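You operate a simulated robot arm through the tools that you are given. There is no shell and no other tool. Be economical: measure what you need, move in short steps, check, and stop when the job is done.

You are at the controls of a simulated robot arm. One attempt, no reset.

JOB
Put the film roll on the pump bench top away on the top of the long table. Put the dial thermometer on the top of the front drum a. Fetch the collared bottle marked "yellow" from the can ledge and stand it in the fl tub. Take the wiping pad on the burner table top and put it away on the top of the can bench. Put the round bottle on the top of the steel table away on the filling table top. Shut the label drawer. Stack the tin that says "B" from the pump bench top on top of the tin marked "A". Fetch the cardboard tube and stand it on the spot 2 of the small pallet. Take the tall beaker on the top of the carton table and put it away on the can ledge. Open the basket gate, take the test glass labelled "N6" from the top of the carton table and put it in the inside of the hoist basket, then shut the gate. The order is free. Set down upright: film roll, dial thermometer, collared bottle, round bottle, cardboard tube, tall beaker, test glass.

It is judged by the outcome, as a careful person would: the job done as asked, and still so three seconds after it is handed in. It fails if anything else is knocked over, pushed out of place, dropped, spilled or broken.

ROBOT AND FRAMES
A 6-joint arm with a fingered hand on a trunk, on a base that drives. Base frame: it is fixed to the floor where the robot stands at the start and does not move with it; the origin is under the middle of the robot, x ahead of it, y to its left, z up; the surface under the hand at the start is at about z = 0.7. Lengths are in m, angles in rad, forces in N, time in s.
With the tool pointing down near the work surface it reaches from about 0.2 to 0.54 m from the robot's upright axis, wherever it stands. Its first joint turns from -2.897 to 2.897 rad. Places, roughly: basket gate [-4, 4.9, 0.7]; can ledge [5.1, 7.6, 0.5]; cardboard tube (5x5x11 cm) [-1.6, 0.4, 0.8]; collared bottle [5, 7.5, 0.5]; dial thermometer [5, 7.25, 0.5]; filling table top [-1.4, 6.9, 0.4]; film roll (6x7x11 cm) [0.5, 0.1, 0.8]; inside of the hoist basket [-4.2, 4.9, 0.6]; label drawer [6.1, -2.1, 0.6]; round bottle [5.75, 1, 0.75]; spot 2 of the small pallet (17x16 cm) [-1.16, 0.42, 0.78]; tall beaker [-1.25, 3.5, 0.75]; test glass [-1, 3.5, 0.75]; tin [0.5, 0.25, 0.75]; top of the can bench [5.7, 2.8, 0.7]; top of the front drum A (26x26 cm) [5.58, 10.82, 0.74]; top of the long table [-1, 0.6, 0.7]; tub (24x33 cm) [5.5, 3.7, 0.72]; wiping pad (7x10x3 cm) [5.4, 5.9, 0.7]. Payload 3.1 kg.
The TCP is the grasp point between the finger pads, 0.022 m short of the fingertips. In the tool frame z runs along the fingers and y along their closing line. Largest opening 0.132 m; the body of the gripper starts 0.06 m behind the TCP. The gripper is a hand of 4 fingers: y runs from the thumb to the fingers, the wrist lies at [0, 0, -0.218] in the tool frame, and closing takes about 1.5 s.
Orientation is that of the tool frame in the base frame, as [roll, pitch, yaw] about the fixed x, y, z axes, in that order (R = Rz(yaw) Ry(pitch) Rx(roll)). With the fingers straight down and closing along the base's y, the tool's x points along the base's -x, its y along +y and its z along -z.

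CONTROLS
- The arm moves only by the tool arm_command. Its argument "targets" is a list that holds one entry, the list of rows, each a list of 6 numbers: the shift along the tool's x, y, z in m, then the turn, a rotation vector about the tool's x, y, z in degrees. In form: [[[x, y, z, rx, ry, rz], ...]]. A call has 1 to 20 rows; each row shifts and turns the commanded pose from where the row before left it, along the tool's axes as they then stand. "gripper" is the finger opening in m, from 0 to 0.132, set as the call begins (left out, the last holds). Rows are played at 5 a second. More than 0.05 m and 0.15 rad between two rows, or a gripper value outside its range, and nothing of the call is played. A pose out of reach is approached as far as the arm can. The call stops where the force on the tool passes 40 N (or 10 N more than at its start, if that is more) or the arm is blocked; 0.2 s more then pass. Each finger travels about 0.153 m/s and halts on what it meets, pressing with about 25 N; the grip force reading is that of the motor and also rises with nothing between the fingers. The clock runs only during rows and for 0.2 s after the last one: add rows that do not move to give the fingers time. It gives the time, the measured TCP pose, the force on the tool (base axes), the opening and the grip force at its end, in the units of the frame above (readings bear some noise), with the torque about the TCP (base axes, N m) and any sound that the robot's microphone picked up.
- Cameras (640 x 400 px; columns grow to the right, rows downward): "scene" is now at [-0.0042, 0.1696, 1.5601]; the picture's right is [0.31, -0.95, 0.00], its down [-0.87, -0.28, -0.40] and it looks along [0.38, 0.12, -0.92] (base axes); focal length 289 px, centre (320, 200). "wrist" rides on the gripper at [0.053, -0.053, -0.084] in the tool frame; the picture's right is [0.71, 0.71, 0.00], its down [-0.53, 0.53, -0.67] and it looks along [-0.47, 0.47, 0.74] (tool axes); focal length 247 px, centre (320, 200). There is no depth. A picture from a camera that has moved, and an enlarged one, comes with that camera's place and axes in the base frame and with its lens. The place of the scene camera against the robot may be out by one fixed shift of up to 0.018 m in any direction.
- camera(camera): a new picture of that camera. It takes no simulated time.
- move_column(by): slides the trunk up (or, below 0, down) by that many m; the arm and the scene camera ride with it, the base frame stays. It gives what a move gives, with no picture.
- base_move(legs): drives the robot by 1 to 6 legs, each [ahead, left, turn to the left] in m, m and rad, along the robot's own axes; the way and the turn of a leg run together, so that a leg with both is an arc; at most 1.5 m and 3.142 rad a leg. The arm and the cameras ride along, it lands a little off, and it stops where it bumps. It gives what a move gives.
- curl_fingers(finger1, finger2, finger3, thumb_bend): sets how far each is bent, from 0 (flat) to 100 (curled in); at 30 the hand is open as for a grip, at 70 the pads meet at the TCP. One left out holds its place. A second passes; each finger stops where it meets its share of the squeeze, and holds until it gets a number again. A gripper value or a shape takes the hand back. It gives what a move gives, with no picture; readings hold the bend of each and the force on the fingers (four entries, about 0 where the hand has none), thumb and palm.
- set_grasp(shape): the hand has 4 fingers and takes this shape, open, in about a second: jaw (thumb against the fingers, like two jaws); tri (thumb and two fingers); tip (a fingertip pinch); poke (one finger out to press); point (the index stretched); flat (the hand flat); cup (the hand cupped); fist (a fist). The gripper value then closes the fingers along that shape, each until it touches; the sizes above hold for jaw. It gives what a move gives, with no picture.
- aim_head(pan, tilt): turns the head with the scene camera to pan (to the left, within 2.705 rad either way) and tilt (down, from -0.506 to 1.204), counted from straight ahead of the robot. It gives what a move gives.
- inspect(camera, box): a new picture of the part [left, top, right, bottom] of that camera's present view, enlarged. It takes no simulated time.
- sign_off(): hands the job in; it is judged then, once.

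Go step by step. Nothing tells you exact positions but the pictures and the camera data: compare them with the known pose of the tool, close in by small moves and look again before you grip or let go. The budget is 535 turns and 306 pictures, counting those below and the enlarged ones. Unless the task says otherwise, let go and move clear before handing in, and close with one line.

The tools are called after "Emit:" by a JSON object that holds its "method" and its "body". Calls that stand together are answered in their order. arm_command: Moves the arm, as the interface text tells. Its arguments: {"type":"object","properties":{"targets":{"type":"array","items":{"type":"array","items":{"type":"array","items":{"type":"number"}}}},"gripper":{"type":"number"}},"required":["targets"]} The other tools are called the same way: move_column (by) slides the trunk up or down; set_grasp (shape) gives the hand a shape; curl_fingers (finger1, finger2, finger3, thumb_bend) moves the fingers one by one; base_move (legs) drives the base; aim_head (pan, tilt) turns the head that bears the scene camera; camera (camera) takes a picture; inspect (camera, box) takes an enlarged picture of a part of a camera's view; sign_off () hands the job in.

At the start:

```text
time: 0.0
eef_pos: [0.439, 0.1252, 1.0787]
orientation: [-3.141, -0.001, 3.14]
contact_force: [0.9, 0.4, 0.6]
wrist_torque: [0.02, 0.03, -0.02]
width: 0.1317
grasp_force: 0.0
shape: jaw
bend: [30.0, 30.0, 30.0, 30.0]
finger forces: [0.0, 0.0, 0.0, 0.0, 0.0, 0.1]
trunk travel left (down, up): [-0.25, 0.136]
robot x, y, heading: [-0.0006, 0.0035, 0.002]
head pan, tilt: [0.312, 1.161]
```

scene: 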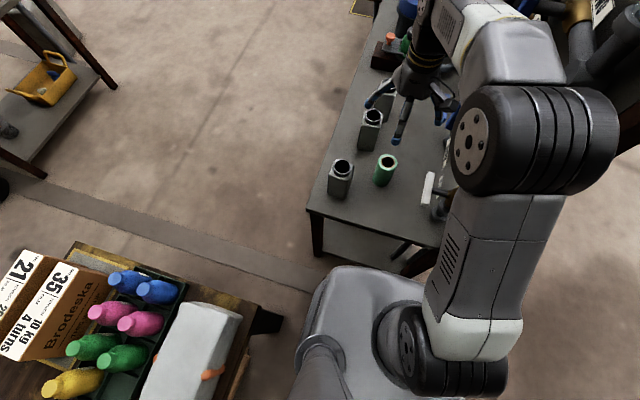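
wrist: 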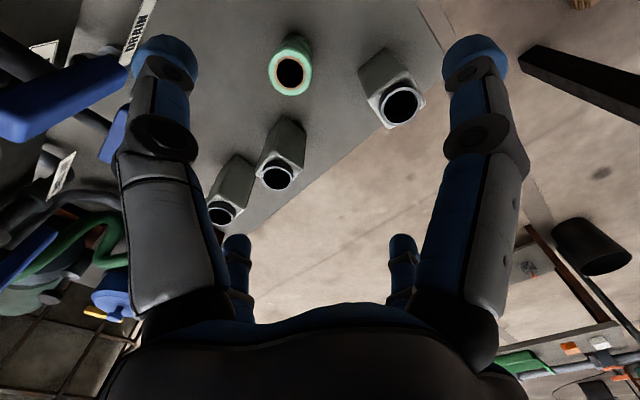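

I see the pump bench ahead of the robot with grey tins and a green tubular object. I'll look closer at it and around.

Emit:
{"method": "inspect", "body": {"camera": "scene", "box": [300, 0, 480, 260]}}

Emit:
{"method": "aim_head", "body": {"pan": 0.0, "tilt": 0.9}}

Emit:
{"method": "camera", "body": {"camera": "scene"}}

```text
1.54 times, centred on (390, 130) of scene
camera zoom: at [-0.0042, 0.1696, 1.5601], right [0.31, -0.95, 0.0], down [-0.87, -0.28, -0.4], along [0.38, 0.12, -0.92], focal length 444 px, centre (212, 308)
```

zoom: 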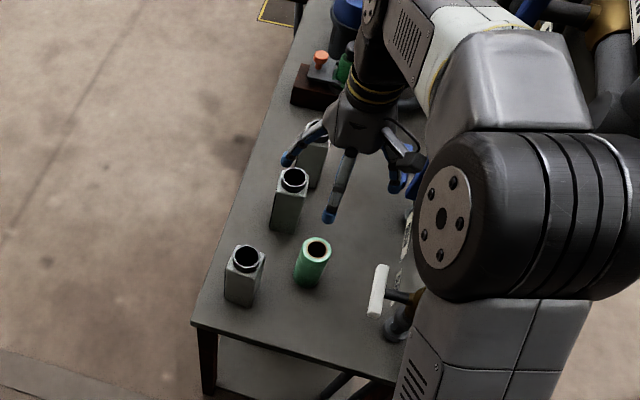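

```text
time: 0.8
eef_pos: [0.4391, 0.1261, 1.079]
orientation: [3.141, -0.001, -3.141]
contact_force: [-0.8, 0.6, 0.6]
wrist_torque: [0.0, 0.0, 0.01]
width: 0.1317
grasp_force: 0.0
shape: jaw
bend: [30.0, 30.0, 30.0, 30.0]
finger forces: [0.0, 0.0, 0.0, 0.1, 0.0, 0.0]
trunk travel left (down, up): [-0.25, 0.136]
robot x, y, heading: [0.0014, 0.0008, 0.002]
head pan, tilt: [0.0, 0.901]
```

```text
302 pictures are left
camera scene: at [0.0153, 0.1516, 1.5776], right [0.0, -1.0, 0.0], down [-0.78, 0.0, -0.62], along [0.62, 0.0, -0.78], focal length 289 px, centre (320, 200)
```

scene: 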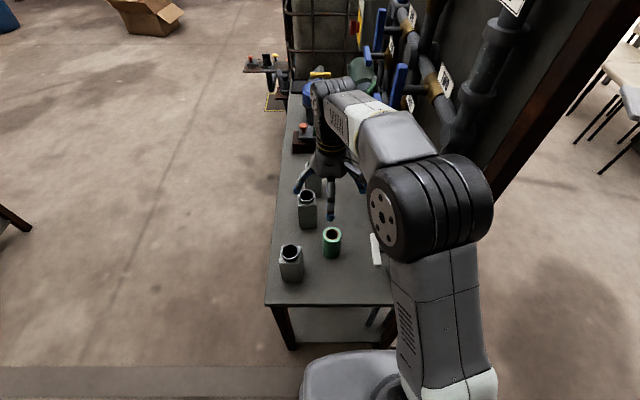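

Film roll at about (0.49, 0.11). I need the tin labels; zoom in on both cameras.

Emit:
{"method": "inspect", "body": {"camera": "scene", "box": [250, 120, 400, 300]}}

Emit:
{"method": "inspect", "body": {"camera": "wrist", "box": [180, 20, 440, 230]}}

```text
2.22 times, centred on (325, 210) of scene
camera zoom: at [0.0153, 0.1516, 1.5776], right [0.0, -1.0, 0.0], down [-0.78, 0.0, -0.62], along [0.62, 0.0, -0.78], focal length 641 px, centre (309, 178)
```

zoom: 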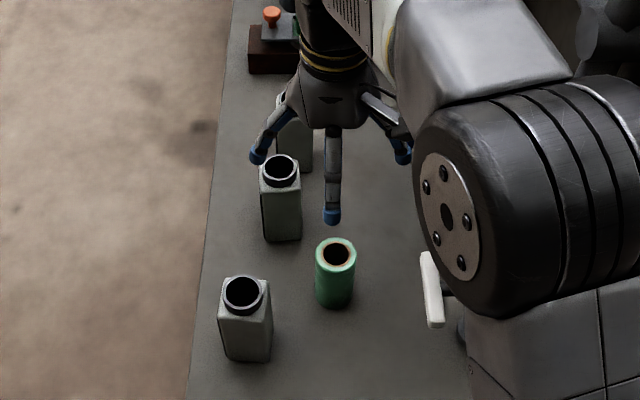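

```text
1.90 times, centred on (310, 125) of wrist
camera zoom: at [0.3859, 0.0734, 1.161], right [-0.71, 0.71, 0.0], down [0.53, 0.53, 0.67], along [0.47, 0.47, -0.74], focal length 470 px, centre (339, 343)
```

zoom: 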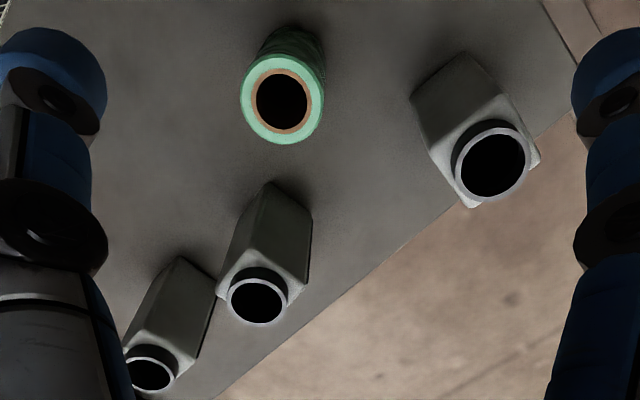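

No label faces me. I'll survey the surroundings before moving.

Emit:
{"method": "aim_head", "body": {"pan": 1.2, "tilt": 0.45}}

Emit:
{"method": "camera", "body": {"camera": "scene"}}

Emit:
{"method": "aim_head", "body": {"pan": 2.4, "tilt": 0.5}}

Emit:
{"method": "camera", "body": {"camera": "scene"}}

Emit:
{"method": "aim_head", "body": {"pan": 0.3, "tilt": 0.2}}

Emit:
{"method": "camera", "body": {"camera": "scene"}}

```text
time: 2.2
eef_pos: [0.4385, 0.1261, 1.0774]
orientation: [3.141, 0.0, 3.14]
contact_force: [-0.2, -0.2, 0.2]
wrist_torque: [-0.03, 0.02, 0.0]
width: 0.1321
grasp_force: 0.0
shape: jaw
bend: [30.0, 30.0, 30.0, 30.0]
finger forces: [0.0, 0.1, 0.0, 0.1, 0.0, 0.0]
trunk travel left (down, up): [-0.25, 0.136]
robot x, y, heading: [0.0005, -0.0037, 0.001]
head pan, tilt: [1.201, 0.45]
```

```text
299 pictures are left
camera scene: at [-0.0269, 0.2372, 1.616], right [0.93, -0.36, 0.0], down [-0.16, -0.41, -0.9], along [0.33, 0.84, -0.44], focal length 289 px, centre (320, 200)
```

scene: 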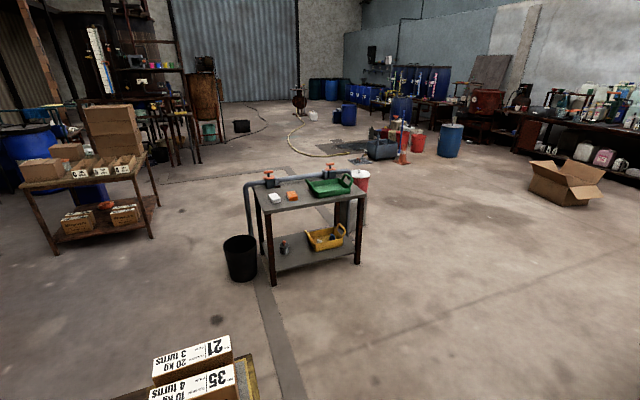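

```text
time: 3.6
eef_pos: [0.4383, 0.1265, 1.0781]
orientation: [3.141, -0.001, -3.141]
contact_force: [-0.3, 0.5, 0.1]
wrist_torque: [0.02, -0.05, -0.04]
width: 0.1319
grasp_force: 0.0
shape: jaw
bend: [30.0, 30.0, 30.0, 30.0]
finger forces: [0.0, 0.1, 0.0, 0.0, 0.0, 0.1]
trunk travel left (down, up): [-0.25, 0.136]
robot x, y, heading: [0.0017, -0.0021, 0.003]
head pan, tilt: [2.4, 0.499]
```

```text
298 pictures are left
camera scene: at [-0.1272, 0.2131, 1.6115], right [0.68, 0.74, 0.0], down [0.35, -0.32, -0.88], along [-0.65, 0.59, -0.48], focal length 289 px, centre (320, 200)
```

scene: 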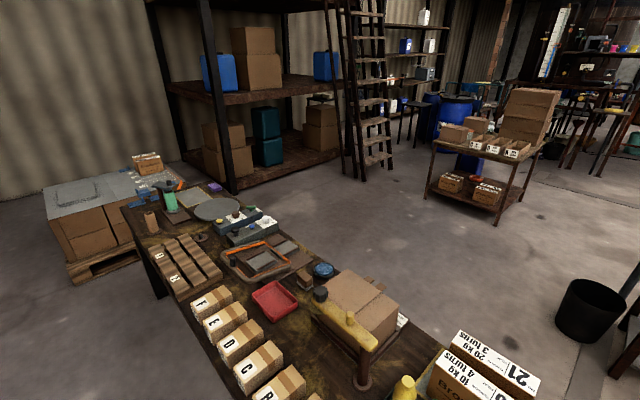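

```text
time: 5.6
eef_pos: [0.438, 0.127, 1.078]
orientation: [-3.141, 0.0, -3.14]
contact_force: [-0.5, -0.2, -0.4]
wrist_torque: [-0.01, -0.01, 0.02]
width: 0.1318
grasp_force: 0.1
shape: jaw
bend: [30.0, 30.0, 30.0, 30.0]
finger forces: [0.0, 0.0, 0.0, 0.0, 0.0, 0.1]
trunk travel left (down, up): [-0.25, 0.136]
robot x, y, heading: [-0.002, -0.0014, 0.002]
head pan, tilt: [0.3, 0.201]
```

```text
297 pictures are left
camera scene: at [0.0288, 0.1791, 1.6392], right [0.3, -0.96, 0.0], down [-0.19, -0.06, -0.98], along [0.94, 0.29, -0.2], focal length 289 px, centre (320, 200)
```

scene: 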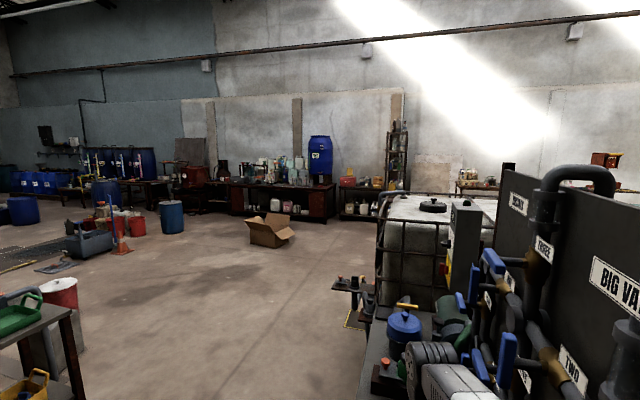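

The robot stands in a nook between pump bench (x>0.31, y<0.30) and long table (x<-0.02, y>0.26). I'll look to the right and behind to find the way out.

Emit:
{"method": "aim_head", "body": {"pan": -1.2, "tilt": 0.6}}

Emit:
{"method": "camera", "body": {"camera": "scene"}}

Emit:
{"method": "aim_head", "body": {"pan": -2.6, "tilt": 0.6}}

Emit:
{"method": "camera", "body": {"camera": "scene"}}

Emit:
{"method": "aim_head", "body": {"pan": 2.0, "tilt": 1.1}}

Emit:
{"method": "camera", "body": {"camera": "scene"}}

```text
time: 7.2
eef_pos: [0.438, 0.1263, 1.0775]
orientation: [3.14, 0.001, -3.141]
contact_force: [0.3, 0.9, -0.4]
wrist_torque: [0.02, 0.0, -0.03]
width: 0.1317
grasp_force: 0.1
shape: jaw
bend: [30.0, 30.0, 30.0, 30.0]
finger forces: [0.0, 0.1, 0.1, 0.0, 0.0, 0.0]
trunk travel left (down, up): [-0.25, 0.136]
robot x, y, heading: [-0.0002, 0.0003, 0.003]
head pan, tilt: [-1.201, 0.6]
```

```text
296 pictures are left
camera scene: at [-0.0281, 0.0691, 1.6025], right [-0.93, -0.36, 0.0], down [-0.2, 0.53, -0.83], along [0.3, -0.77, -0.56], focal length 289 px, centre (320, 200)
```

scene: 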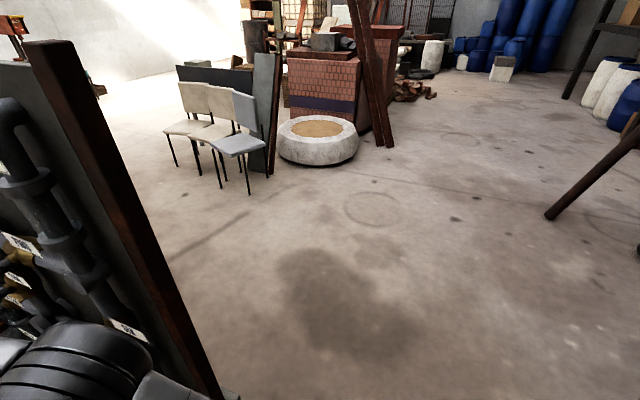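

```text
time: 8.7
eef_pos: [0.4377, 0.1255, 1.0776]
orientation: [-3.141, -0.001, 3.141]
contact_force: [-0.4, -0.7, -0.5]
wrist_torque: [0.0, 0.02, 0.0]
width: 0.1316
grasp_force: 0.0
shape: jaw
bend: [30.0, 30.0, 30.0, 30.0]
finger forces: [0.0, 0.0, 0.0, 0.0, 0.1, 0.0]
trunk travel left (down, up): [-0.25, 0.136]
robot x, y, heading: [0.0009, -0.0014, 0.005]
head pan, tilt: [-2.601, 0.6]
```

```text
295 pictures are left
camera scene: at [-0.1359, 0.1059, 1.6025], right [-0.52, 0.86, 0.0], down [0.48, 0.29, -0.83], along [-0.71, -0.43, -0.56], focal length 289 px, centre (320, 200)
```

scene: 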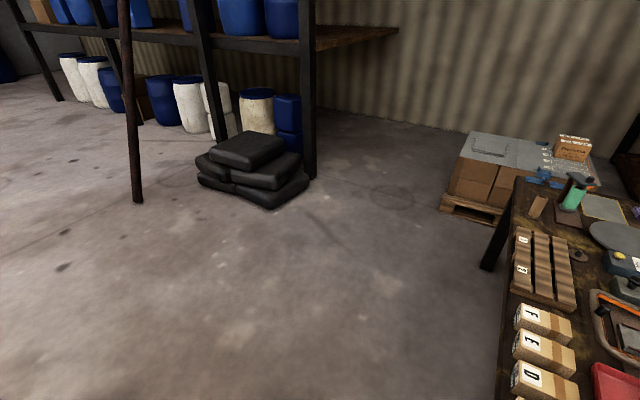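

```text
time: 12.4
eef_pos: [0.4396, 0.1266, 1.0778]
orientation: [-3.141, 0.001, -3.141]
contact_force: [0.1, -0.2, 0.1]
wrist_torque: [0.01, -0.02, 0.02]
width: 0.132
grasp_force: 0.0
shape: jaw
bend: [30.0, 30.0, 30.0, 30.0]
finger forces: [0.1, 0.0, 0.0, 0.0, 0.0, 0.0]
trunk travel left (down, up): [-0.25, 0.136]
robot x, y, heading: [0.0011, 0.0011, -0.005]
head pan, tilt: [2.0, 1.1]
```

```text
294 pictures are left
camera scene: at [-0.0864, 0.2089, 1.5638], right [0.91, 0.42, 0.0], down [0.37, -0.81, -0.45], along [-0.19, 0.41, -0.89], focal length 289 px, centre (320, 200)
```

scene: 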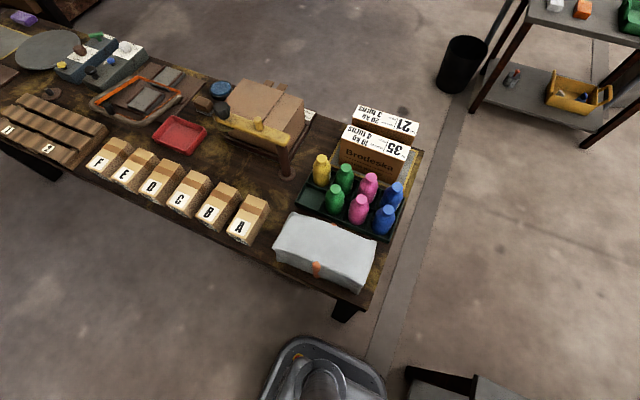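

The film roll is at about (0.48, 0.11), standing on the bench. I'll move over it and part way down, then look.

Emit:
{"method": "arm_command", "body": {"targets": [[[-0.041, -0.0155, 0, 0, 0, 0], [0, 0, 0.05, 0, 0, 0], [0, 0, 0.05, 0, 0, 0], [0, 0, 0.05, 0, 0, 0], [0, 0, 0.02, 0, 0, 0]]], "gripper": 0.132}}

Emit:
{"method": "camera", "body": {"camera": "wrist"}}

Emit:
{"method": "aim_head", "body": {"pan": 0.3, "tilt": 1.0}}

Emit:
{"method": "camera", "body": {"camera": "scene"}}

```text
time: 13.6
eef_pos: [0.4782, 0.1097, 0.9089]
orientation: [-3.141, -0.001, 3.141]
contact_force: [-0.5, 0.3, 0.0]
wrist_torque: [-0.02, 0.02, 0.01]
width: 0.1319
grasp_force: 0.1
shape: jaw
bend: [30.0, 30.0, 30.0, 30.0]
finger forces: [0.0, 0.1, 0.0, 0.0, 0.1, 0.1]
trunk travel left (down, up): [-0.25, 0.136]
robot x, y, heading: [0.0013, -0.0002, -0.003]
head pan, tilt: [2.0, 1.1]
```

```text
293 pictures are left
camera wrist: at [0.426, 0.0569, 0.9916], right [-0.71, 0.71, 0.0], down [0.53, 0.53, 0.67], along [0.47, 0.47, -0.74], focal length 247 px, centre (320, 200)
```

wrist: 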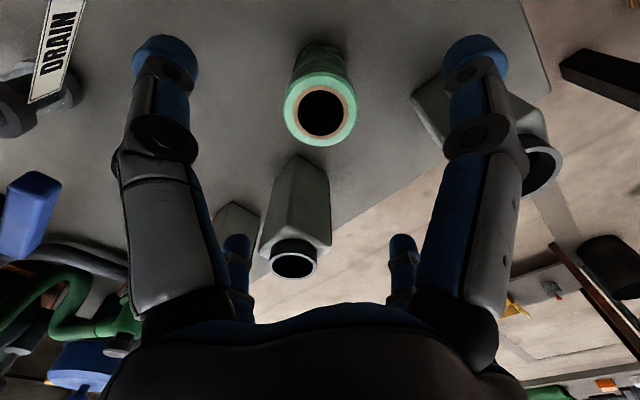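

```text
time: 15.3
eef_pos: [0.478, 0.1094, 0.9091]
orientation: [-3.141, 0.001, -3.141]
contact_force: [0.1, 0.6, -0.5]
wrist_torque: [0.0, 0.0, 0.02]
width: 0.1317
grasp_force: 0.0
shape: jaw
bend: [30.0, 30.0, 30.0, 30.0]
finger forces: [0.1, 0.1, 0.0, 0.0, 0.0, 0.0]
trunk travel left (down, up): [-0.25, 0.136]
robot x, y, heading: [0.0006, -0.0005, 0.001]
head pan, tilt: [0.3, 1.0]
```

```text
292 pictures are left
camera scene: at [0.0064, 0.1722, 1.5704], right [0.3, -0.96, 0.0], down [-0.8, -0.25, -0.54], along [0.52, 0.16, -0.84], focal length 289 px, centre (320, 200)
```

scene: 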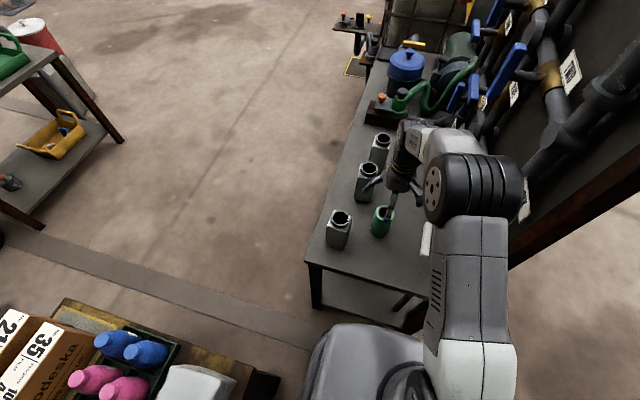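

The roll is centred beneath the hand (top at z≈0.81). Descending and gripping.

Emit:
{"method": "arm_command", "body": {"targets": [[[0, 0, 0.045, 0, 0, 0], [0, 0, 0.045, 0, 0, 0], [0, 0, 0.044, 0, 0, 0]]]}}

Emit:
{"method": "camera", "body": {"camera": "wrist"}}

```text
time: 16.1
eef_pos: [0.482, 0.1098, 0.7725]
orientation: [3.142, 0.001, -3.141]
contact_force: [0.2, -0.6, -0.7]
wrist_torque: [0.01, 0.02, 0.01]
width: 0.1319
grasp_force: 0.0
shape: jaw
bend: [30.0, 30.0, 30.0, 30.0]
finger forces: [0.0, 0.0, 0.0, 0.1, 0.0, 0.0]
trunk travel left (down, up): [-0.25, 0.136]
robot x, y, heading: [-0.0012, 0.0002, -0.002]
head pan, tilt: [0.3, 1.0]
```

```text
291 pictures are left
camera wrist: at [0.43, 0.0573, 0.8557], right [-0.71, 0.71, 0.0], down [0.53, 0.53, 0.67], along [0.47, 0.47, -0.74], focal length 247 px, centre (320, 200)
```

wrist: 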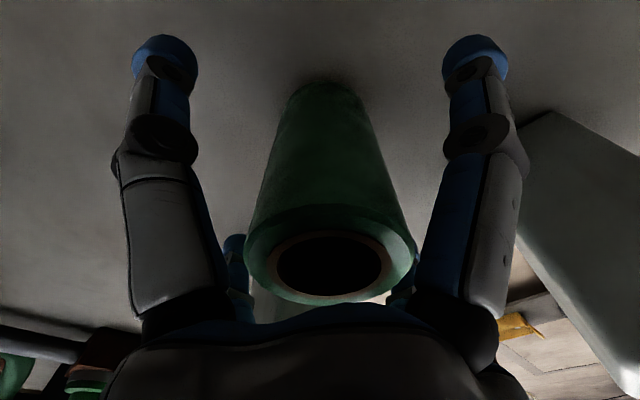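

Emit:
{"method": "arm_command", "body": {"targets": [[[0, 0, 0, 0, 0, 0], [0, 0, 0, 0, 0, 0], [0, 0, 0, 0, 0, 0], [0, 0, 0, 0, 0, 0], [0, 0, 0, 0, 0, 0], [0, 0, 0, 0, 0, 0], [0, 0, 0, 0, 0, 0], [0, 0, 0, 0, 0, 0]]], "gripper": 0.0}}

Emit:
{"method": "camera", "body": {"camera": "wrist"}}

```text
time: 17.9
eef_pos: [0.4825, 0.1098, 0.7736]
orientation: [-3.141, 0.001, -3.14]
contact_force: [0.1, 0.7, -0.4]
wrist_torque: [-0.03, -0.01, 0.01]
width: 0.0515
grasp_force: 25.1
shape: jaw
bend: [40.0, 41.0, 44.0, 70.0]
finger forces: [22.7, 22.8, 23.4, 0.1, 23.1, 0.1]
trunk travel left (down, up): [-0.25, 0.136]
robot x, y, heading: [-0.0024, -0.0011, 0.001]
head pan, tilt: [0.3, 1.0]
```

```text
290 pictures are left
camera wrist: at [0.4296, 0.0573, 0.8563], right [-0.71, 0.71, 0.0], down [0.53, 0.53, 0.67], along [0.47, 0.47, -0.74], focal length 247 px, centre (320, 200)
```

wrist: 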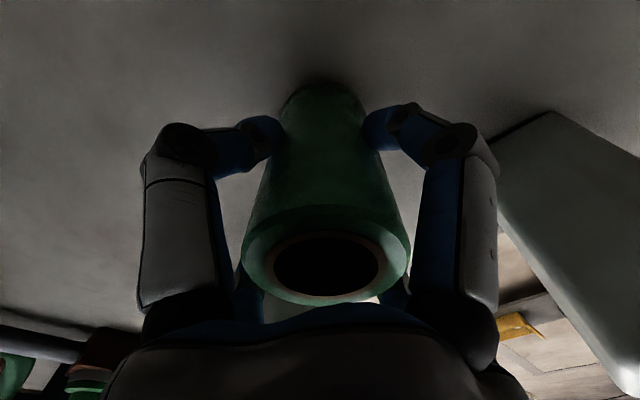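

Roll held. Lift and back along the long table to inspect it for a free spot.

Emit:
{"method": "arm_command", "body": {"targets": [[[0, 0, -0.05, 0, 0, 0], [0, 0, -0.05, 0, 0, 0], [0, 0, -0.05, 0, 0, 0], [0, 0, -0.05, 0, 0, 0], [0, 0, -0.05, 0, 0, 0], [0, 0, -0.05, 0, 0, 0]]]}}

Emit:
{"method": "base_move", "body": {"legs": [[-0.8, 0, 0]]}}

Emit:
{"method": "aim_head", "body": {"pan": 1.5, "tilt": 0.85}}

Emit:
{"method": "camera", "body": {"camera": "scene"}}

```text
time: 19.3
eef_pos: [0.4796, 0.111, 1.0744]
orientation: [3.14, -0.001, 3.14]
contact_force: [-0.4, 0.1, -2.9]
wrist_torque: [0.0, -0.02, 0.03]
width: 0.0514
grasp_force: 25.3
shape: jaw
bend: [40.0, 41.0, 44.0, 70.0]
finger forces: [22.7, 22.9, 23.5, 0.1, 23.0, 0.0]
trunk travel left (down, up): [-0.25, 0.136]
robot x, y, heading: [-0.0021, 0.0001, -0.0]
head pan, tilt: [0.3, 1.0]
```

```text
time: 23.6
eef_pos: [-0.3218, 0.1109, 1.0735]
orientation: [-3.141, 0.0, -3.141]
contact_force: [0.7, -0.5, -1.9]
wrist_torque: [-0.04, -0.02, 0.02]
width: 0.0515
grasp_force: 24.5
shape: jaw
bend: [40.0, 41.0, 44.0, 70.0]
finger forces: [22.8, 22.9, 23.5, 0.0, 23.0, 0.0]
trunk travel left (down, up): [-0.25, 0.136]
robot x, y, heading: [-0.8006, 0.0013, 0.004]
head pan, tilt: [0.3, 1.0]
```

```text
time: 25.0
eef_pos: [-0.3216, 0.1106, 1.0747]
orientation: [3.141, 0.0, 3.141]
contact_force: [-0.5, 1.0, -2.8]
wrist_torque: [-0.02, 0.03, -0.03]
width: 0.0518
grasp_force: 24.9
shape: jaw
bend: [40.0, 41.0, 44.0, 70.0]
finger forces: [22.7, 22.9, 23.6, 0.0, 23.0, 0.0]
trunk travel left (down, up): [-0.25, 0.136]
robot x, y, heading: [-0.8022, -0.0034, 0.002]
head pan, tilt: [1.499, 0.85]
```

```text
289 pictures are left
camera scene: at [-0.8548, 0.2296, 1.5815], right [1.0, -0.07, 0.0], down [-0.05, -0.75, -0.66], along [0.05, 0.66, -0.75], focal length 289 px, centre (320, 200)
```

scene: 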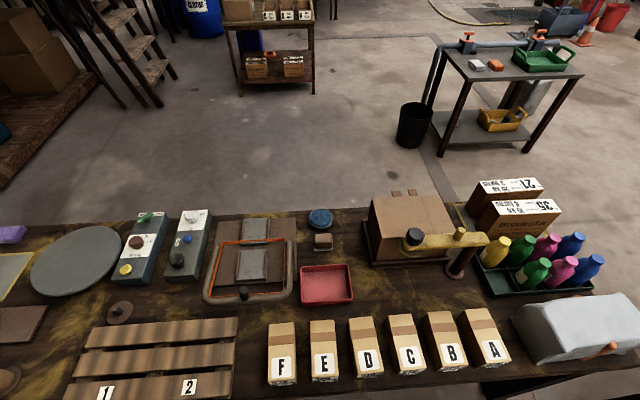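

Free strip exists behind boxes at (-0.55, 0.61), but far. I'll look at the west end near the tube and pallet too.

Emit:
{"method": "base_move", "body": {"legs": [[-0.65, 0, 0]]}}

Emit:
{"method": "camera", "body": {"camera": "scene"}}

```text
time: 28.7
eef_pos: [-0.9758, 0.1109, 1.0742]
orientation: [3.141, 0.002, 3.139]
contact_force: [0.0, 0.1, -1.3]
wrist_torque: [-0.01, 0.0, 0.01]
width: 0.0518
grasp_force: 25.1
shape: jaw
bend: [40.0, 41.0, 44.0, 70.0]
finger forces: [22.8, 23.0, 23.4, 0.0, 23.1, 0.0]
trunk travel left (down, up): [-0.25, 0.136]
robot x, y, heading: [-1.4583, 0.0027, -0.008]
head pan, tilt: [1.499, 0.85]
```

```text
288 pictures are left
camera scene: at [-1.5093, 0.2304, 1.5815], right [1.0, -0.07, 0.0], down [-0.06, -0.75, -0.66], along [0.05, 0.66, -0.75], focal length 289 px, centre (320, 200)
```

scene: 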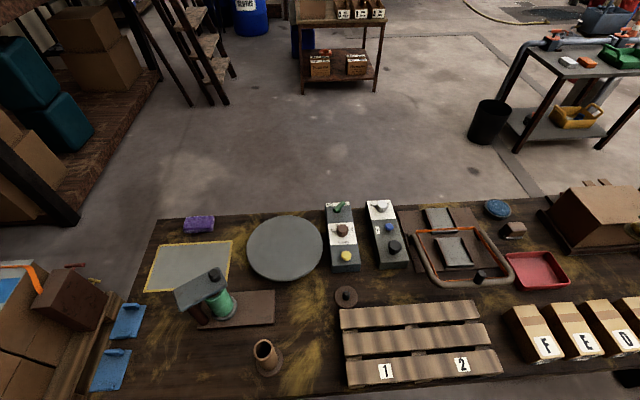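

There's ample free table around (-1.80, 0.43). I'll drive a bit further back and swing the arm to the left over the table.

Emit:
{"method": "base_move", "body": {"legs": [[-0.33, 0, 0]]}}

Emit:
{"method": "arm_command", "body": {"targets": [[[0.0103, 0.0379, 0, 0, 0, -4.6], [0.0103, 0.0379, 0, 0, 0, -4.6], [0.0103, 0.0379, 0, 0, 0, -4.6], [0.0103, 0.0379, 0, 0, 0, -4.6], [0.0103, 0.0379, 0, 0, 0, -4.6], [0.0103, 0.0379, 0, 0, 0, -4.6], [0.0103, 0.0379, 0, 0, 0, -4.6], [0.0103, 0.0379, 0, 0, 0, -4.6], [0.0103, 0.0379, 0, 0, 0, -4.6], [0.0103, 0.0379, 0, 0, 0, -4.6], [0.0103, 0.0379, 0, 0, 0, -4.6], [0.0103, 0.0379, 0, 0, 0, -4.6], [0.0103, 0.0379, 0, 0, 0, -4.6], [0.0103, 0.0379, 0, 0, 0, -4.6], [0.0103, 0.0379, 0, 0, 0, -4.6], [0.0103, 0.0379, 0, 0, 0, -4.6], [0.0103, 0.0379, 0, 0, 0, -4.6], [0.0103, 0.0379, 0, 0, 0, -4.6]]]}}

Emit:
{"method": "camera", "body": {"camera": "scene"}}

Emit:
{"method": "camera", "body": {"camera": "wrist"}}

```text
time: 30.9
eef_pos: [-1.3112, 0.112, 1.0728]
orientation: [3.14, -0.001, 3.139]
contact_force: [-0.3, -0.4, -2.1]
wrist_torque: [0.03, -0.02, 0.0]
width: 0.0515
grasp_force: 25.2
shape: jaw
bend: [40.0, 41.0, 44.0, 70.0]
finger forces: [22.8, 23.1, 23.4, 0.1, 23.0, 0.0]
trunk travel left (down, up): [-0.25, 0.136]
robot x, y, heading: [-1.7881, 0.0, 0.001]
head pan, tilt: [1.499, 0.85]
```

```text
time: 34.7
eef_pos: [-1.8328, 0.4901, 1.0725]
orientation: [-3.141, -0.002, -1.699]
contact_force: [-0.5, -0.1, -1.9]
wrist_torque: [0.02, -0.02, 0.0]
width: 0.0514
grasp_force: 25.5
shape: jaw
bend: [40.0, 41.0, 44.0, 70.0]
finger forces: [22.8, 23.4, 23.6, 0.0, 23.1, 0.0]
trunk travel left (down, up): [-0.25, 0.136]
robot x, y, heading: [-1.7885, 0.006, -0.005]
head pan, tilt: [1.499, 0.85]
```

```text
287 pictures are left
camera scene: at [-1.8443, 0.2314, 1.5814], right [1.0, -0.07, 0.0], down [-0.06, -0.75, -0.66], along [0.05, 0.66, -0.75], focal length 289 px, centre (320, 200)
```

scene: 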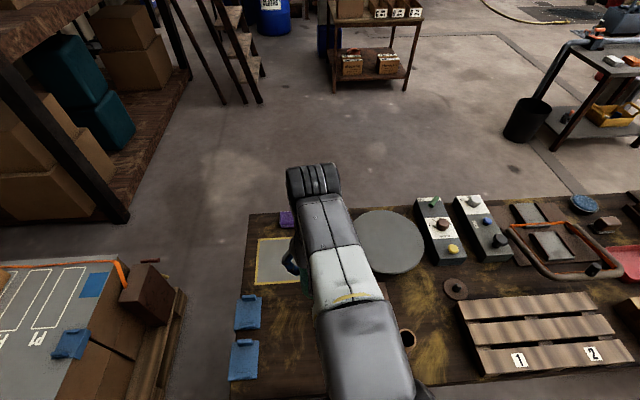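

```text
286 pictures are left
camera wrist: at [-1.7872, 0.4312, 1.1565], right [-0.79, -0.61, 0.0], down [-0.45, 0.59, 0.67], along [-0.41, 0.53, -0.74], focal length 247 px, centre (320, 200)
```

wrist: 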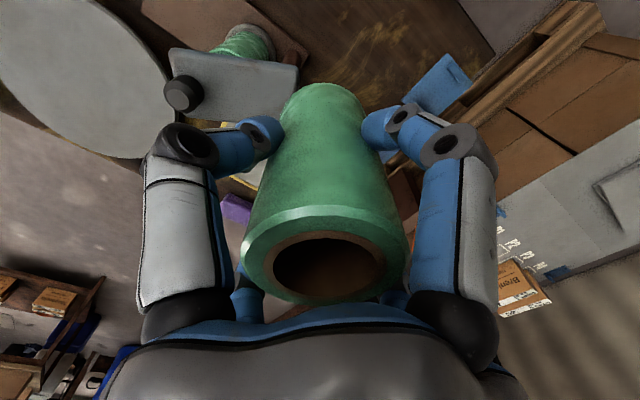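

Arm is over the west end; there's a clear patch at (-1.84, 0.41). Moving there and descending.

Emit:
{"method": "arm_command", "body": {"targets": [[[0.04, -0.0015, 0, 0, 0, 0], [0.04, -0.0015, 0, 0, 0, 0], [0, 0, 0.05, 0, 0, 0], [0, 0, 0.05, 0, 0, 0], [0, 0, 0.05, 0, 0, 0], [0, 0, 0.05, 0, 0, 0], [0, 0, 0.05, 0, 0, 0]]]}}

Emit:
{"method": "camera", "body": {"camera": "wrist"}}

```text
time: 36.3
eef_pos: [-1.8424, 0.4115, 0.8222]
orientation: [3.139, -0.002, -1.696]
contact_force: [0.8, -0.2, -2.5]
wrist_torque: [0.01, -0.01, -0.02]
width: 0.0512
grasp_force: 24.8
shape: jaw
bend: [40.0, 41.0, 44.0, 70.0]
finger forces: [23.7, 25.5, 25.2, 0.0, 24.2, 0.0]
trunk travel left (down, up): [-0.25, 0.136]
robot x, y, heading: [-1.7866, 0.0031, -0.004]
head pan, tilt: [1.499, 0.85]
```

```text
285 pictures are left
camera wrist: at [-1.7966, 0.3522, 0.9059], right [-0.79, -0.61, 0.0], down [-0.46, 0.59, 0.67], along [-0.41, 0.53, -0.74], focal length 247 px, centre (320, 200)
```

wrist: 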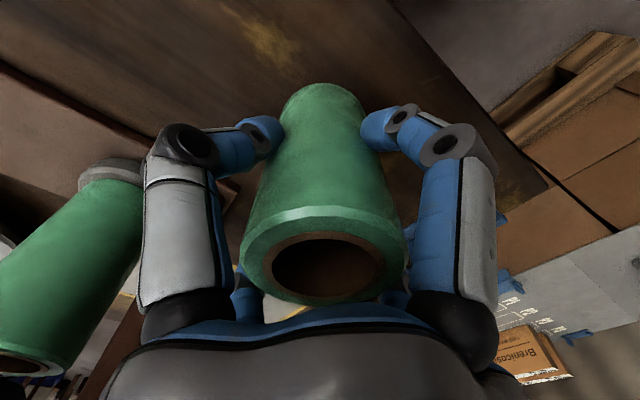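

Emit:
{"method": "arm_command", "body": {"targets": [[[0, 0, 0.02, 0, 0, 0], [0, 0, 0.02, 0, 0, 0], [0, 0, 0.005, 0, 0, 0]]]}}

```text
time: 36.8
eef_pos: [-1.8425, 0.4103, 0.8015]
orientation: [3.14, 0.004, -1.697]
contact_force: [-1.0, -8.2, 27.2]
wrist_torque: [-0.13, -0.09, -0.01]
width: 0.0532
grasp_force: 25.1
shape: jaw
bend: [39.0, 40.0, 80.0, 70.0]
finger forces: [27.3, 28.7, 26.7, 0.1, 27.5, 0.0]
trunk travel left (down, up): [-0.25, 0.136]
robot x, y, heading: [-1.7916, 0.0032, -0.002]
head pan, tilt: [1.499, 0.85]
stopped in row 2: the force on the tool passed its limit at 57 N (the readings are from after the stop); the commanded pose is now the measured one
```

Contact came higher than expected (table ≈0.73). Check before release.

Emit:
{"method": "camera", "body": {"camera": "wrist"}}

```text
284 pictures are left
camera wrist: at [-1.7959, 0.3514, 0.8837], right [-0.79, -0.61, 0.0], down [-0.45, 0.59, 0.67], along [-0.41, 0.53, -0.74], focal length 247 px, centre (320, 200)
```

wrist: 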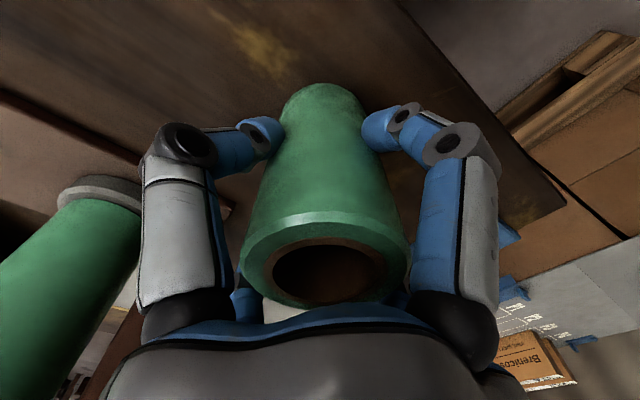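

Emit:
{"method": "arm_command", "body": {"targets": [[[0, 0, -0.002, 0, 0, 0], [0, 0, 0, 0, 0, 0]]]}}

Emit:
{"method": "arm_command", "body": {"targets": [[[0, 0, 0, 0, 0, 0], [0, 0, 0, 0, 0, 0], [0, 0, 0, 0, 0, 0], [0, 0, 0, 0, 0, 0], [0, 0, 0, 0, 0, 0]]], "gripper": 0.12}}

Emit:
{"method": "camera", "body": {"camera": "wrist"}}

```text
time: 37.4
eef_pos: [-1.842, 0.4106, 0.8007]
orientation: [3.139, 0.002, -1.698]
contact_force: [-2.2, -4.3, 15.9]
wrist_torque: [-0.04, -0.03, 0.0]
width: 0.0532
grasp_force: 25.5
shape: jaw
bend: [39.0, 40.0, 80.0, 70.0]
finger forces: [26.5, 28.3, 27.3, 0.1, 26.7, 0.0]
trunk travel left (down, up): [-0.25, 0.136]
robot x, y, heading: [-1.7848, 0.0001, 0.002]
head pan, tilt: [1.499, 0.85]
```

```text
time: 38.6
eef_pos: [-1.8427, 0.412, 0.801]
orientation: [-3.142, 0.001, -1.699]
contact_force: [-0.2, 0.0, -0.2]
wrist_torque: [-0.01, -0.02, 0.0]
width: 0.1197
grasp_force: 0.1
shape: jaw
bend: [25.0, 25.0, 25.0, 30.0]
finger forces: [0.0, 0.1, 0.1, 0.0, 0.0, 0.0]
trunk travel left (down, up): [-0.25, 0.136]
robot x, y, heading: [-1.788, 0.0012, -0.004]
head pan, tilt: [1.499, 0.85]
```

```text
283 pictures are left
camera wrist: at [-1.7957, 0.3524, 0.8834], right [-0.79, -0.61, 0.0], down [-0.45, 0.59, 0.67], along [-0.41, 0.53, -0.74], focal length 247 px, centre (320, 200)
```

wrist: 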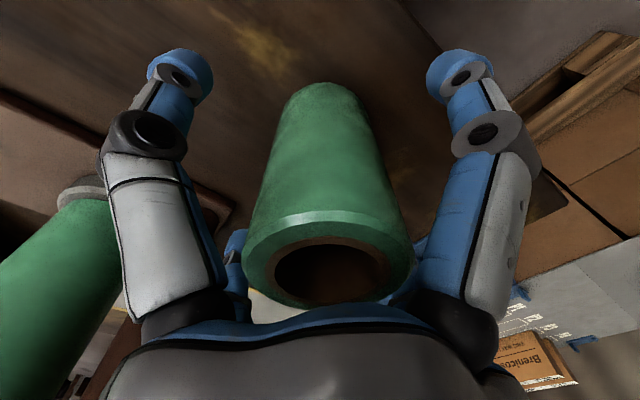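

Released upright. Retract straight up and verify; then the cardboard tube next to it.

Emit:
{"method": "arm_command", "body": {"targets": [[[0, 0, -0.05, 0, 0, 0], [0, 0, -0.05, 0, 0, 0], [0, 0, -0.05, 0, 0, 0], [0, 0, -0.05, 0, 0, 0]]], "gripper": 0.132}}

Emit:
{"method": "camera", "body": {"camera": "wrist"}}

Emit:
{"method": "camera", "body": {"camera": "scene"}}

```text
time: 39.8
eef_pos: [-1.8013, 0.415, 0.9894]
orientation: [-3.137, -0.02, -1.8]
contact_force: [-0.5, -1.0, 0.1]
wrist_torque: [-0.01, 0.02, 0.02]
width: 0.1315
grasp_force: 0.0
shape: jaw
bend: [30.0, 30.0, 30.0, 30.0]
finger forces: [0.1, 0.0, 0.0, 0.0, 0.0, 0.0]
trunk travel left (down, up): [-0.25, 0.136]
robot x, y, heading: [-1.7884, -0.0021, -0.002]
head pan, tilt: [1.499, 0.85]
stopped in row 4: the arm was blocked; the commanded pose is now the measured one
```

```text
282 pictures are left
camera wrist: at [-1.7612, 0.3526, 1.0736], right [-0.85, -0.53, 0.01], down [-0.39, 0.65, 0.66], along [-0.35, 0.55, -0.76], focal length 247 px, centre (320, 200)
```

wrist: 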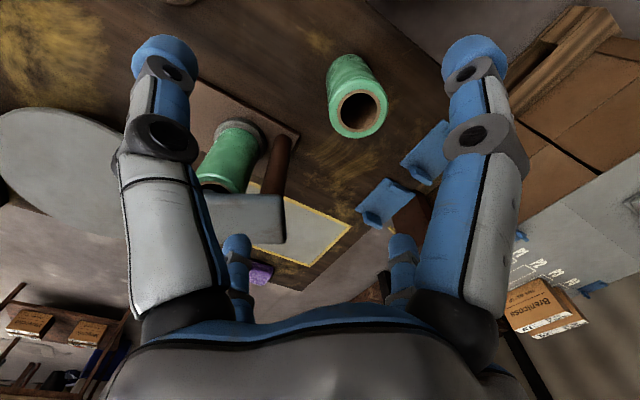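

```text
281 pictures are left
camera scene: at [-1.843, 0.2317, 1.5814], right [1.0, -0.07, 0.0], down [-0.06, -0.75, -0.66], along [0.05, 0.66, -0.75], focal length 289 px, centre (320, 200)
```

scene: 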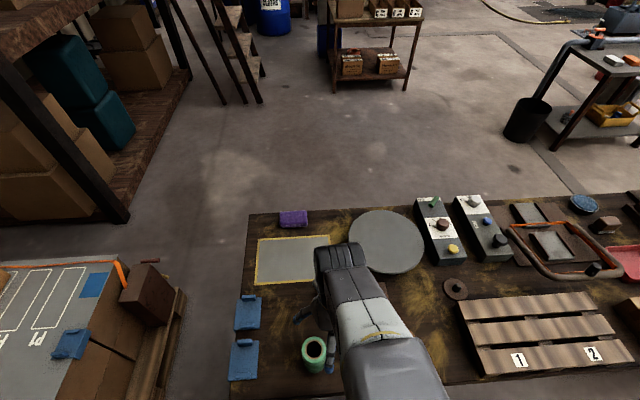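

Film roll stands well. Now I drive so both the tube and spot 2 are in reach.

Emit:
{"method": "base_move", "body": {"legs": [[0.39, 0, 0]]}}

Emit:
{"method": "camera", "body": {"camera": "scene"}}

Emit:
{"method": "camera", "body": {"camera": "wrist"}}

```text
time: 42.2
eef_pos: [-1.4136, 0.4141, 0.9893]
orientation: [-3.135, -0.019, -1.795]
contact_force: [0.6, 0.2, -0.4]
wrist_torque: [0.04, 0.0, 0.0]
width: 0.132
grasp_force: 0.0
shape: jaw
bend: [30.0, 30.0, 30.0, 30.0]
finger forces: [0.1, 0.0, 0.0, 0.0, 0.1, 0.0]
trunk travel left (down, up): [-0.25, 0.136]
robot x, y, heading: [-1.4007, -0.0008, 0.0]
head pan, tilt: [1.499, 0.85]
```

```text
280 pictures are left
camera scene: at [-1.4532, 0.2311, 1.5816], right [1.0, -0.07, 0.0], down [-0.05, -0.75, -0.66], along [0.04, 0.66, -0.75], focal length 289 px, centre (320, 200)
```

scene: 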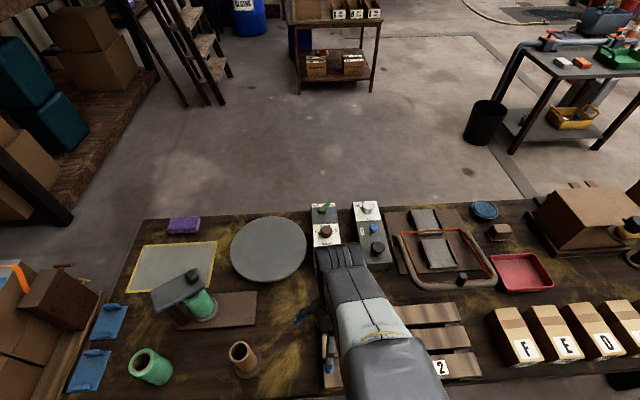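

```text
279 pictures are left
camera wrist: at [-1.3728, 0.3525, 1.0735], right [-0.85, -0.53, 0.01], down [-0.4, 0.64, 0.66], along [-0.36, 0.55, -0.76], focal length 247 px, centre (320, 200)
```

wrist: 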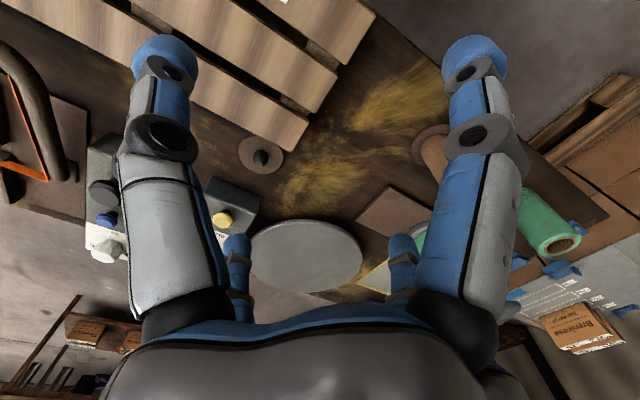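

Emit:
{"method": "inspect", "body": {"camera": "scene", "box": [100, 300, 340, 400]}}

```text
2.67 times, centred on (220, 350) of scene
camera zoom: at [-1.4532, 0.2311, 1.5816], right [1.0, -0.07, 0.0], down [-0.05, -0.75, -0.66], along [0.04, 0.66, -0.75], focal length 770 px, centre (587, -200)
```

zoom: 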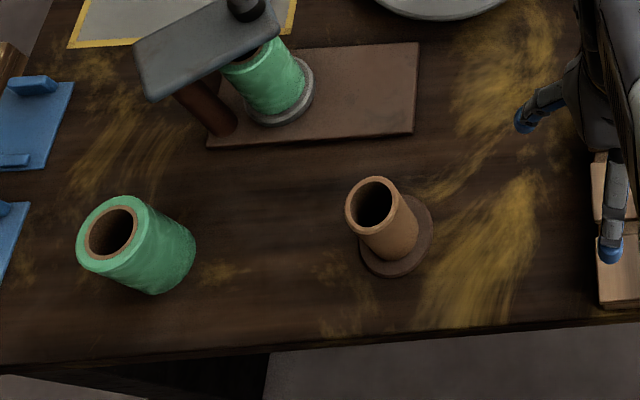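

The tube stands on a coaster disc at about (-1.616, 0.411). Moving over it.

Emit:
{"method": "arm_command", "body": {"targets": [[[0.0096, 0.0393, 0, -0.38, -1.09, 0], [0.0096, 0.0393, 0, 0, 0, 0], [0.0096, 0.0393, 0, 0, 0, 0], [0.0096, 0.0393, 0, 0, 0, 0], [0.0096, 0.0393, 0, 0, 0, 0], [0, 0, 0, 0, 0, 0]]]}}

Emit:
{"method": "camera", "body": {"camera": "wrist"}}

```text
time: 42.9
eef_pos: [-1.414, 0.4282, 0.9972]
orientation: [3.132, 0.017, -1.988]
contact_force: [-1.1, 0.2, 0.8]
wrist_torque: [-0.02, 0.02, -0.02]
width: 0.1319
grasp_force: 0.1
shape: jaw
bend: [30.0, 30.0, 30.0, 30.0]
finger forces: [0.0, 0.0, 0.0, 0.0, 0.0, 0.0]
trunk travel left (down, up): [-0.25, 0.136]
robot x, y, heading: [-1.4007, -0.0009, 0.003]
head pan, tilt: [1.499, 0.85]
stopped in row 3: the arm was blocked; the commanded pose is now the measured one
```

```text
277 pictures are left
camera wrist: at [-1.387, 0.3574, 1.0789], right [-0.93, -0.36, -0.01], down [-0.27, 0.68, 0.68], along [-0.24, 0.64, -0.73], focal length 247 px, centre (320, 200)
```

wrist: 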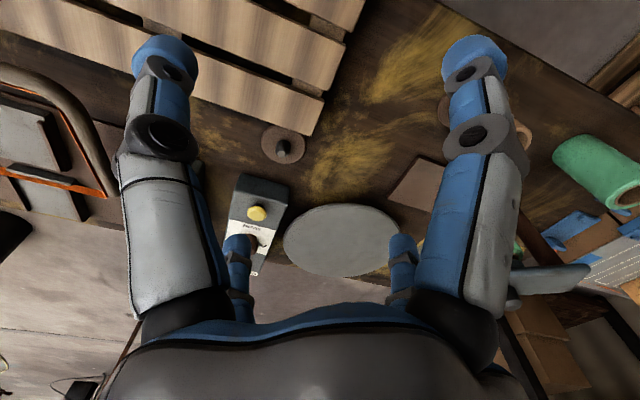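

Arm is near a joint limit at that height and radius; I'll move outward and lower, then sideways.

Emit:
{"method": "arm_command", "body": {"targets": [[[-0.0366, 0.016, 0, 0, 0, 0], [-0.01, 0.004, 0.03, 0.55, 0.97, 0], [0, 0, 0.03, 0, 0, 0]]]}}

```text
time: 43.7
eef_pos: [-1.4159, 0.4813, 0.9369]
orientation: [3.14, 0.001, -1.985]
contact_force: [-0.2, 0.1, -1.1]
wrist_torque: [0.0, 0.04, 0.01]
width: 0.1318
grasp_force: 0.0
shape: jaw
bend: [30.0, 30.0, 30.0, 30.0]
finger forces: [0.0, 0.0, 0.1, 0.0, 0.0, 0.0]
trunk travel left (down, up): [-0.25, 0.136]
robot x, y, heading: [-1.4016, 0.003, 0.006]
head pan, tilt: [1.499, 0.85]
```

Emit:
{"method": "arm_command", "body": {"targets": [[[0.0289, 0.031, 0, 0, 0, 0], [0.0289, 0.031, 0, 0, 0, 0], [0.0289, 0.031, 0, 0, 0, 0], [0.0289, 0.031, 0, 0, 0, 0], [0.0289, 0.031, 0, 0, 0, 0], [0, 0, 0, 0, 0, 0]]]}}

Emit:
{"method": "camera", "body": {"camera": "wrist"}}

```text
time: 44.6
eef_pos: [-1.4636, 0.4575, 0.9351]
orientation: [-3.132, -0.008, -2.184]
contact_force: [-0.4, -0.1, 1.1]
wrist_torque: [0.04, -0.04, 0.0]
width: 0.1314
grasp_force: 0.2
shape: jaw
bend: [30.0, 30.0, 30.0, 30.0]
finger forces: [0.1, 0.1, 0.0, 0.1, 0.0, 0.1]
trunk travel left (down, up): [-0.25, 0.136]
robot x, y, heading: [-1.3996, -0.0004, 0.005]
head pan, tilt: [1.499, 0.85]
stopped in row 4: the arm was blocked; the commanded pose is now the measured one
```

```text
276 pictures are left
camera wrist: at [-1.4499, 0.3847, 1.0177], right [-0.99, -0.17, 0.0], down [-0.13, 0.74, 0.66], along [-0.11, 0.65, -0.75], focal length 247 px, centre (320, 200)
```

wrist: 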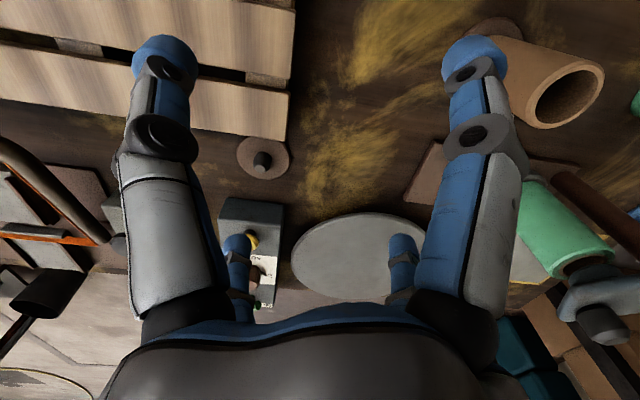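

The arm seems blocked by the head mast when swung past ~95°. I'll bring it back toward the front-left quadrant and reposition the base so the tube lies there.

Emit:
{"method": "arm_command", "body": {"targets": [[[-0.0182, -0.0346, -0.014, -0.55, -0.46, 0], [-0.0182, -0.0346, -0.014, 0, 0, 0], [-0.0182, -0.0346, -0.014, 0, 0, 0], [-0.0182, -0.0346, -0.014, 0, 0, 0], [-0.0182, -0.0346, -0.014, 0, 0, 0], [-0.0182, -0.0346, -0.014, 0, 0, 0], [-0.0182, -0.0346, -0.014, 0, 0, 0], [-0.0182, -0.0346, -0.014, 0, 0, 0]]]}}

Emit:
{"method": "base_move", "body": {"legs": [[-0.48, 0, 0]]}}

Emit:
{"method": "camera", "body": {"camera": "wrist"}}

```text
time: 46.4
eef_pos: [-1.1562, 0.419, 1.0476]
orientation: [3.139, -0.002, -2.176]
contact_force: [0.4, 0.0, -0.7]
wrist_torque: [-0.01, 0.02, -0.01]
width: 0.132
grasp_force: 0.0
shape: jaw
bend: [30.0, 30.0, 30.0, 30.0]
finger forces: [0.1, 0.1, 0.0, 0.0, 0.0, 0.0]
trunk travel left (down, up): [-0.25, 0.136]
robot x, y, heading: [-1.3995, 0.0008, 0.002]
head pan, tilt: [1.499, 0.85]
```

```text
time: 49.3
eef_pos: [-1.644, 0.4167, 1.0475]
orientation: [3.141, 0.002, -2.173]
contact_force: [-0.6, 0.7, -0.8]
wrist_torque: [0.03, -0.04, 0.0]
width: 0.132
grasp_force: 0.0
shape: jaw
bend: [30.0, 30.0, 30.0, 30.0]
finger forces: [0.0, 0.0, 0.0, 0.1, 0.0, 0.0]
trunk travel left (down, up): [-0.25, 0.136]
robot x, y, heading: [-1.8866, -0.0019, 0.009]
head pan, tilt: [1.499, 0.85]
```

```text
275 pictures are left
camera wrist: at [-1.6298, 0.3436, 1.1303], right [-0.98, -0.18, 0.0], down [-0.14, 0.73, 0.67], along [-0.12, 0.66, -0.74], focal length 247 px, centre (320, 200)
```

wrist: 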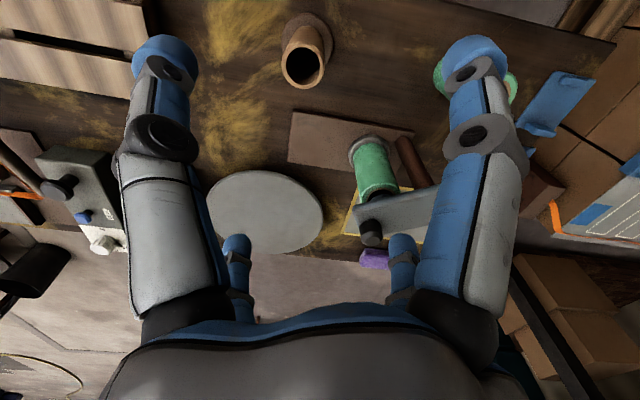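

Tube at (-1.624, 0.412), top ≈0.85. Descending onto it.

Emit:
{"method": "arm_command", "body": {"targets": [[[-0.0072, -0.0193, 0, 0, 0, 0], [0, 0, 0.047, 0, 0, 0], [0, 0, 0.047, 0, 0, 0], [0, 0, 0.047, 0, 0, 0], [0, 0, 0.047, 0, 0, 0], [0, 0, 0.02, 0, 0, 0], [0, 0, 0, 0, 0, 0]]]}}

Emit:
{"method": "camera", "body": {"camera": "wrist"}}

```text
time: 50.9
eef_pos: [-1.6242, 0.4132, 0.8386]
orientation: [3.139, 0.0, -2.172]
contact_force: [-0.3, 0.4, 0.3]
wrist_torque: [0.02, 0.01, -0.03]
width: 0.1318
grasp_force: 0.1
shape: jaw
bend: [30.0, 30.0, 30.0, 30.0]
finger forces: [0.0, 0.1, 0.0, 0.0, 0.1, 0.1]
trunk travel left (down, up): [-0.25, 0.136]
robot x, y, heading: [-1.8813, 0.0027, 0.013]
head pan, tilt: [1.499, 0.85]
```

```text
274 pictures are left
camera wrist: at [-1.6105, 0.3396, 0.921], right [-0.98, -0.18, 0.0], down [-0.14, 0.73, 0.67], along [-0.12, 0.66, -0.74], focal length 247 px, centre (320, 200)
```

wrist: 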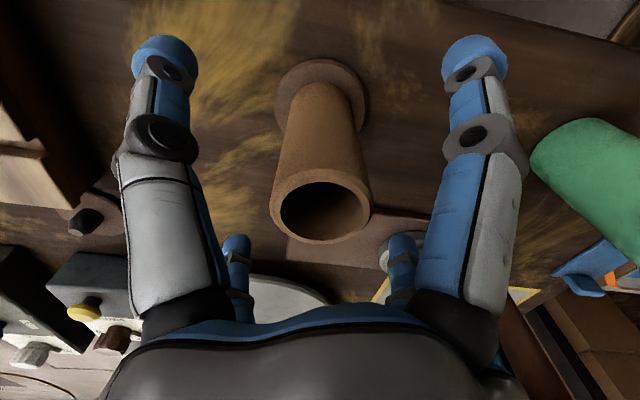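

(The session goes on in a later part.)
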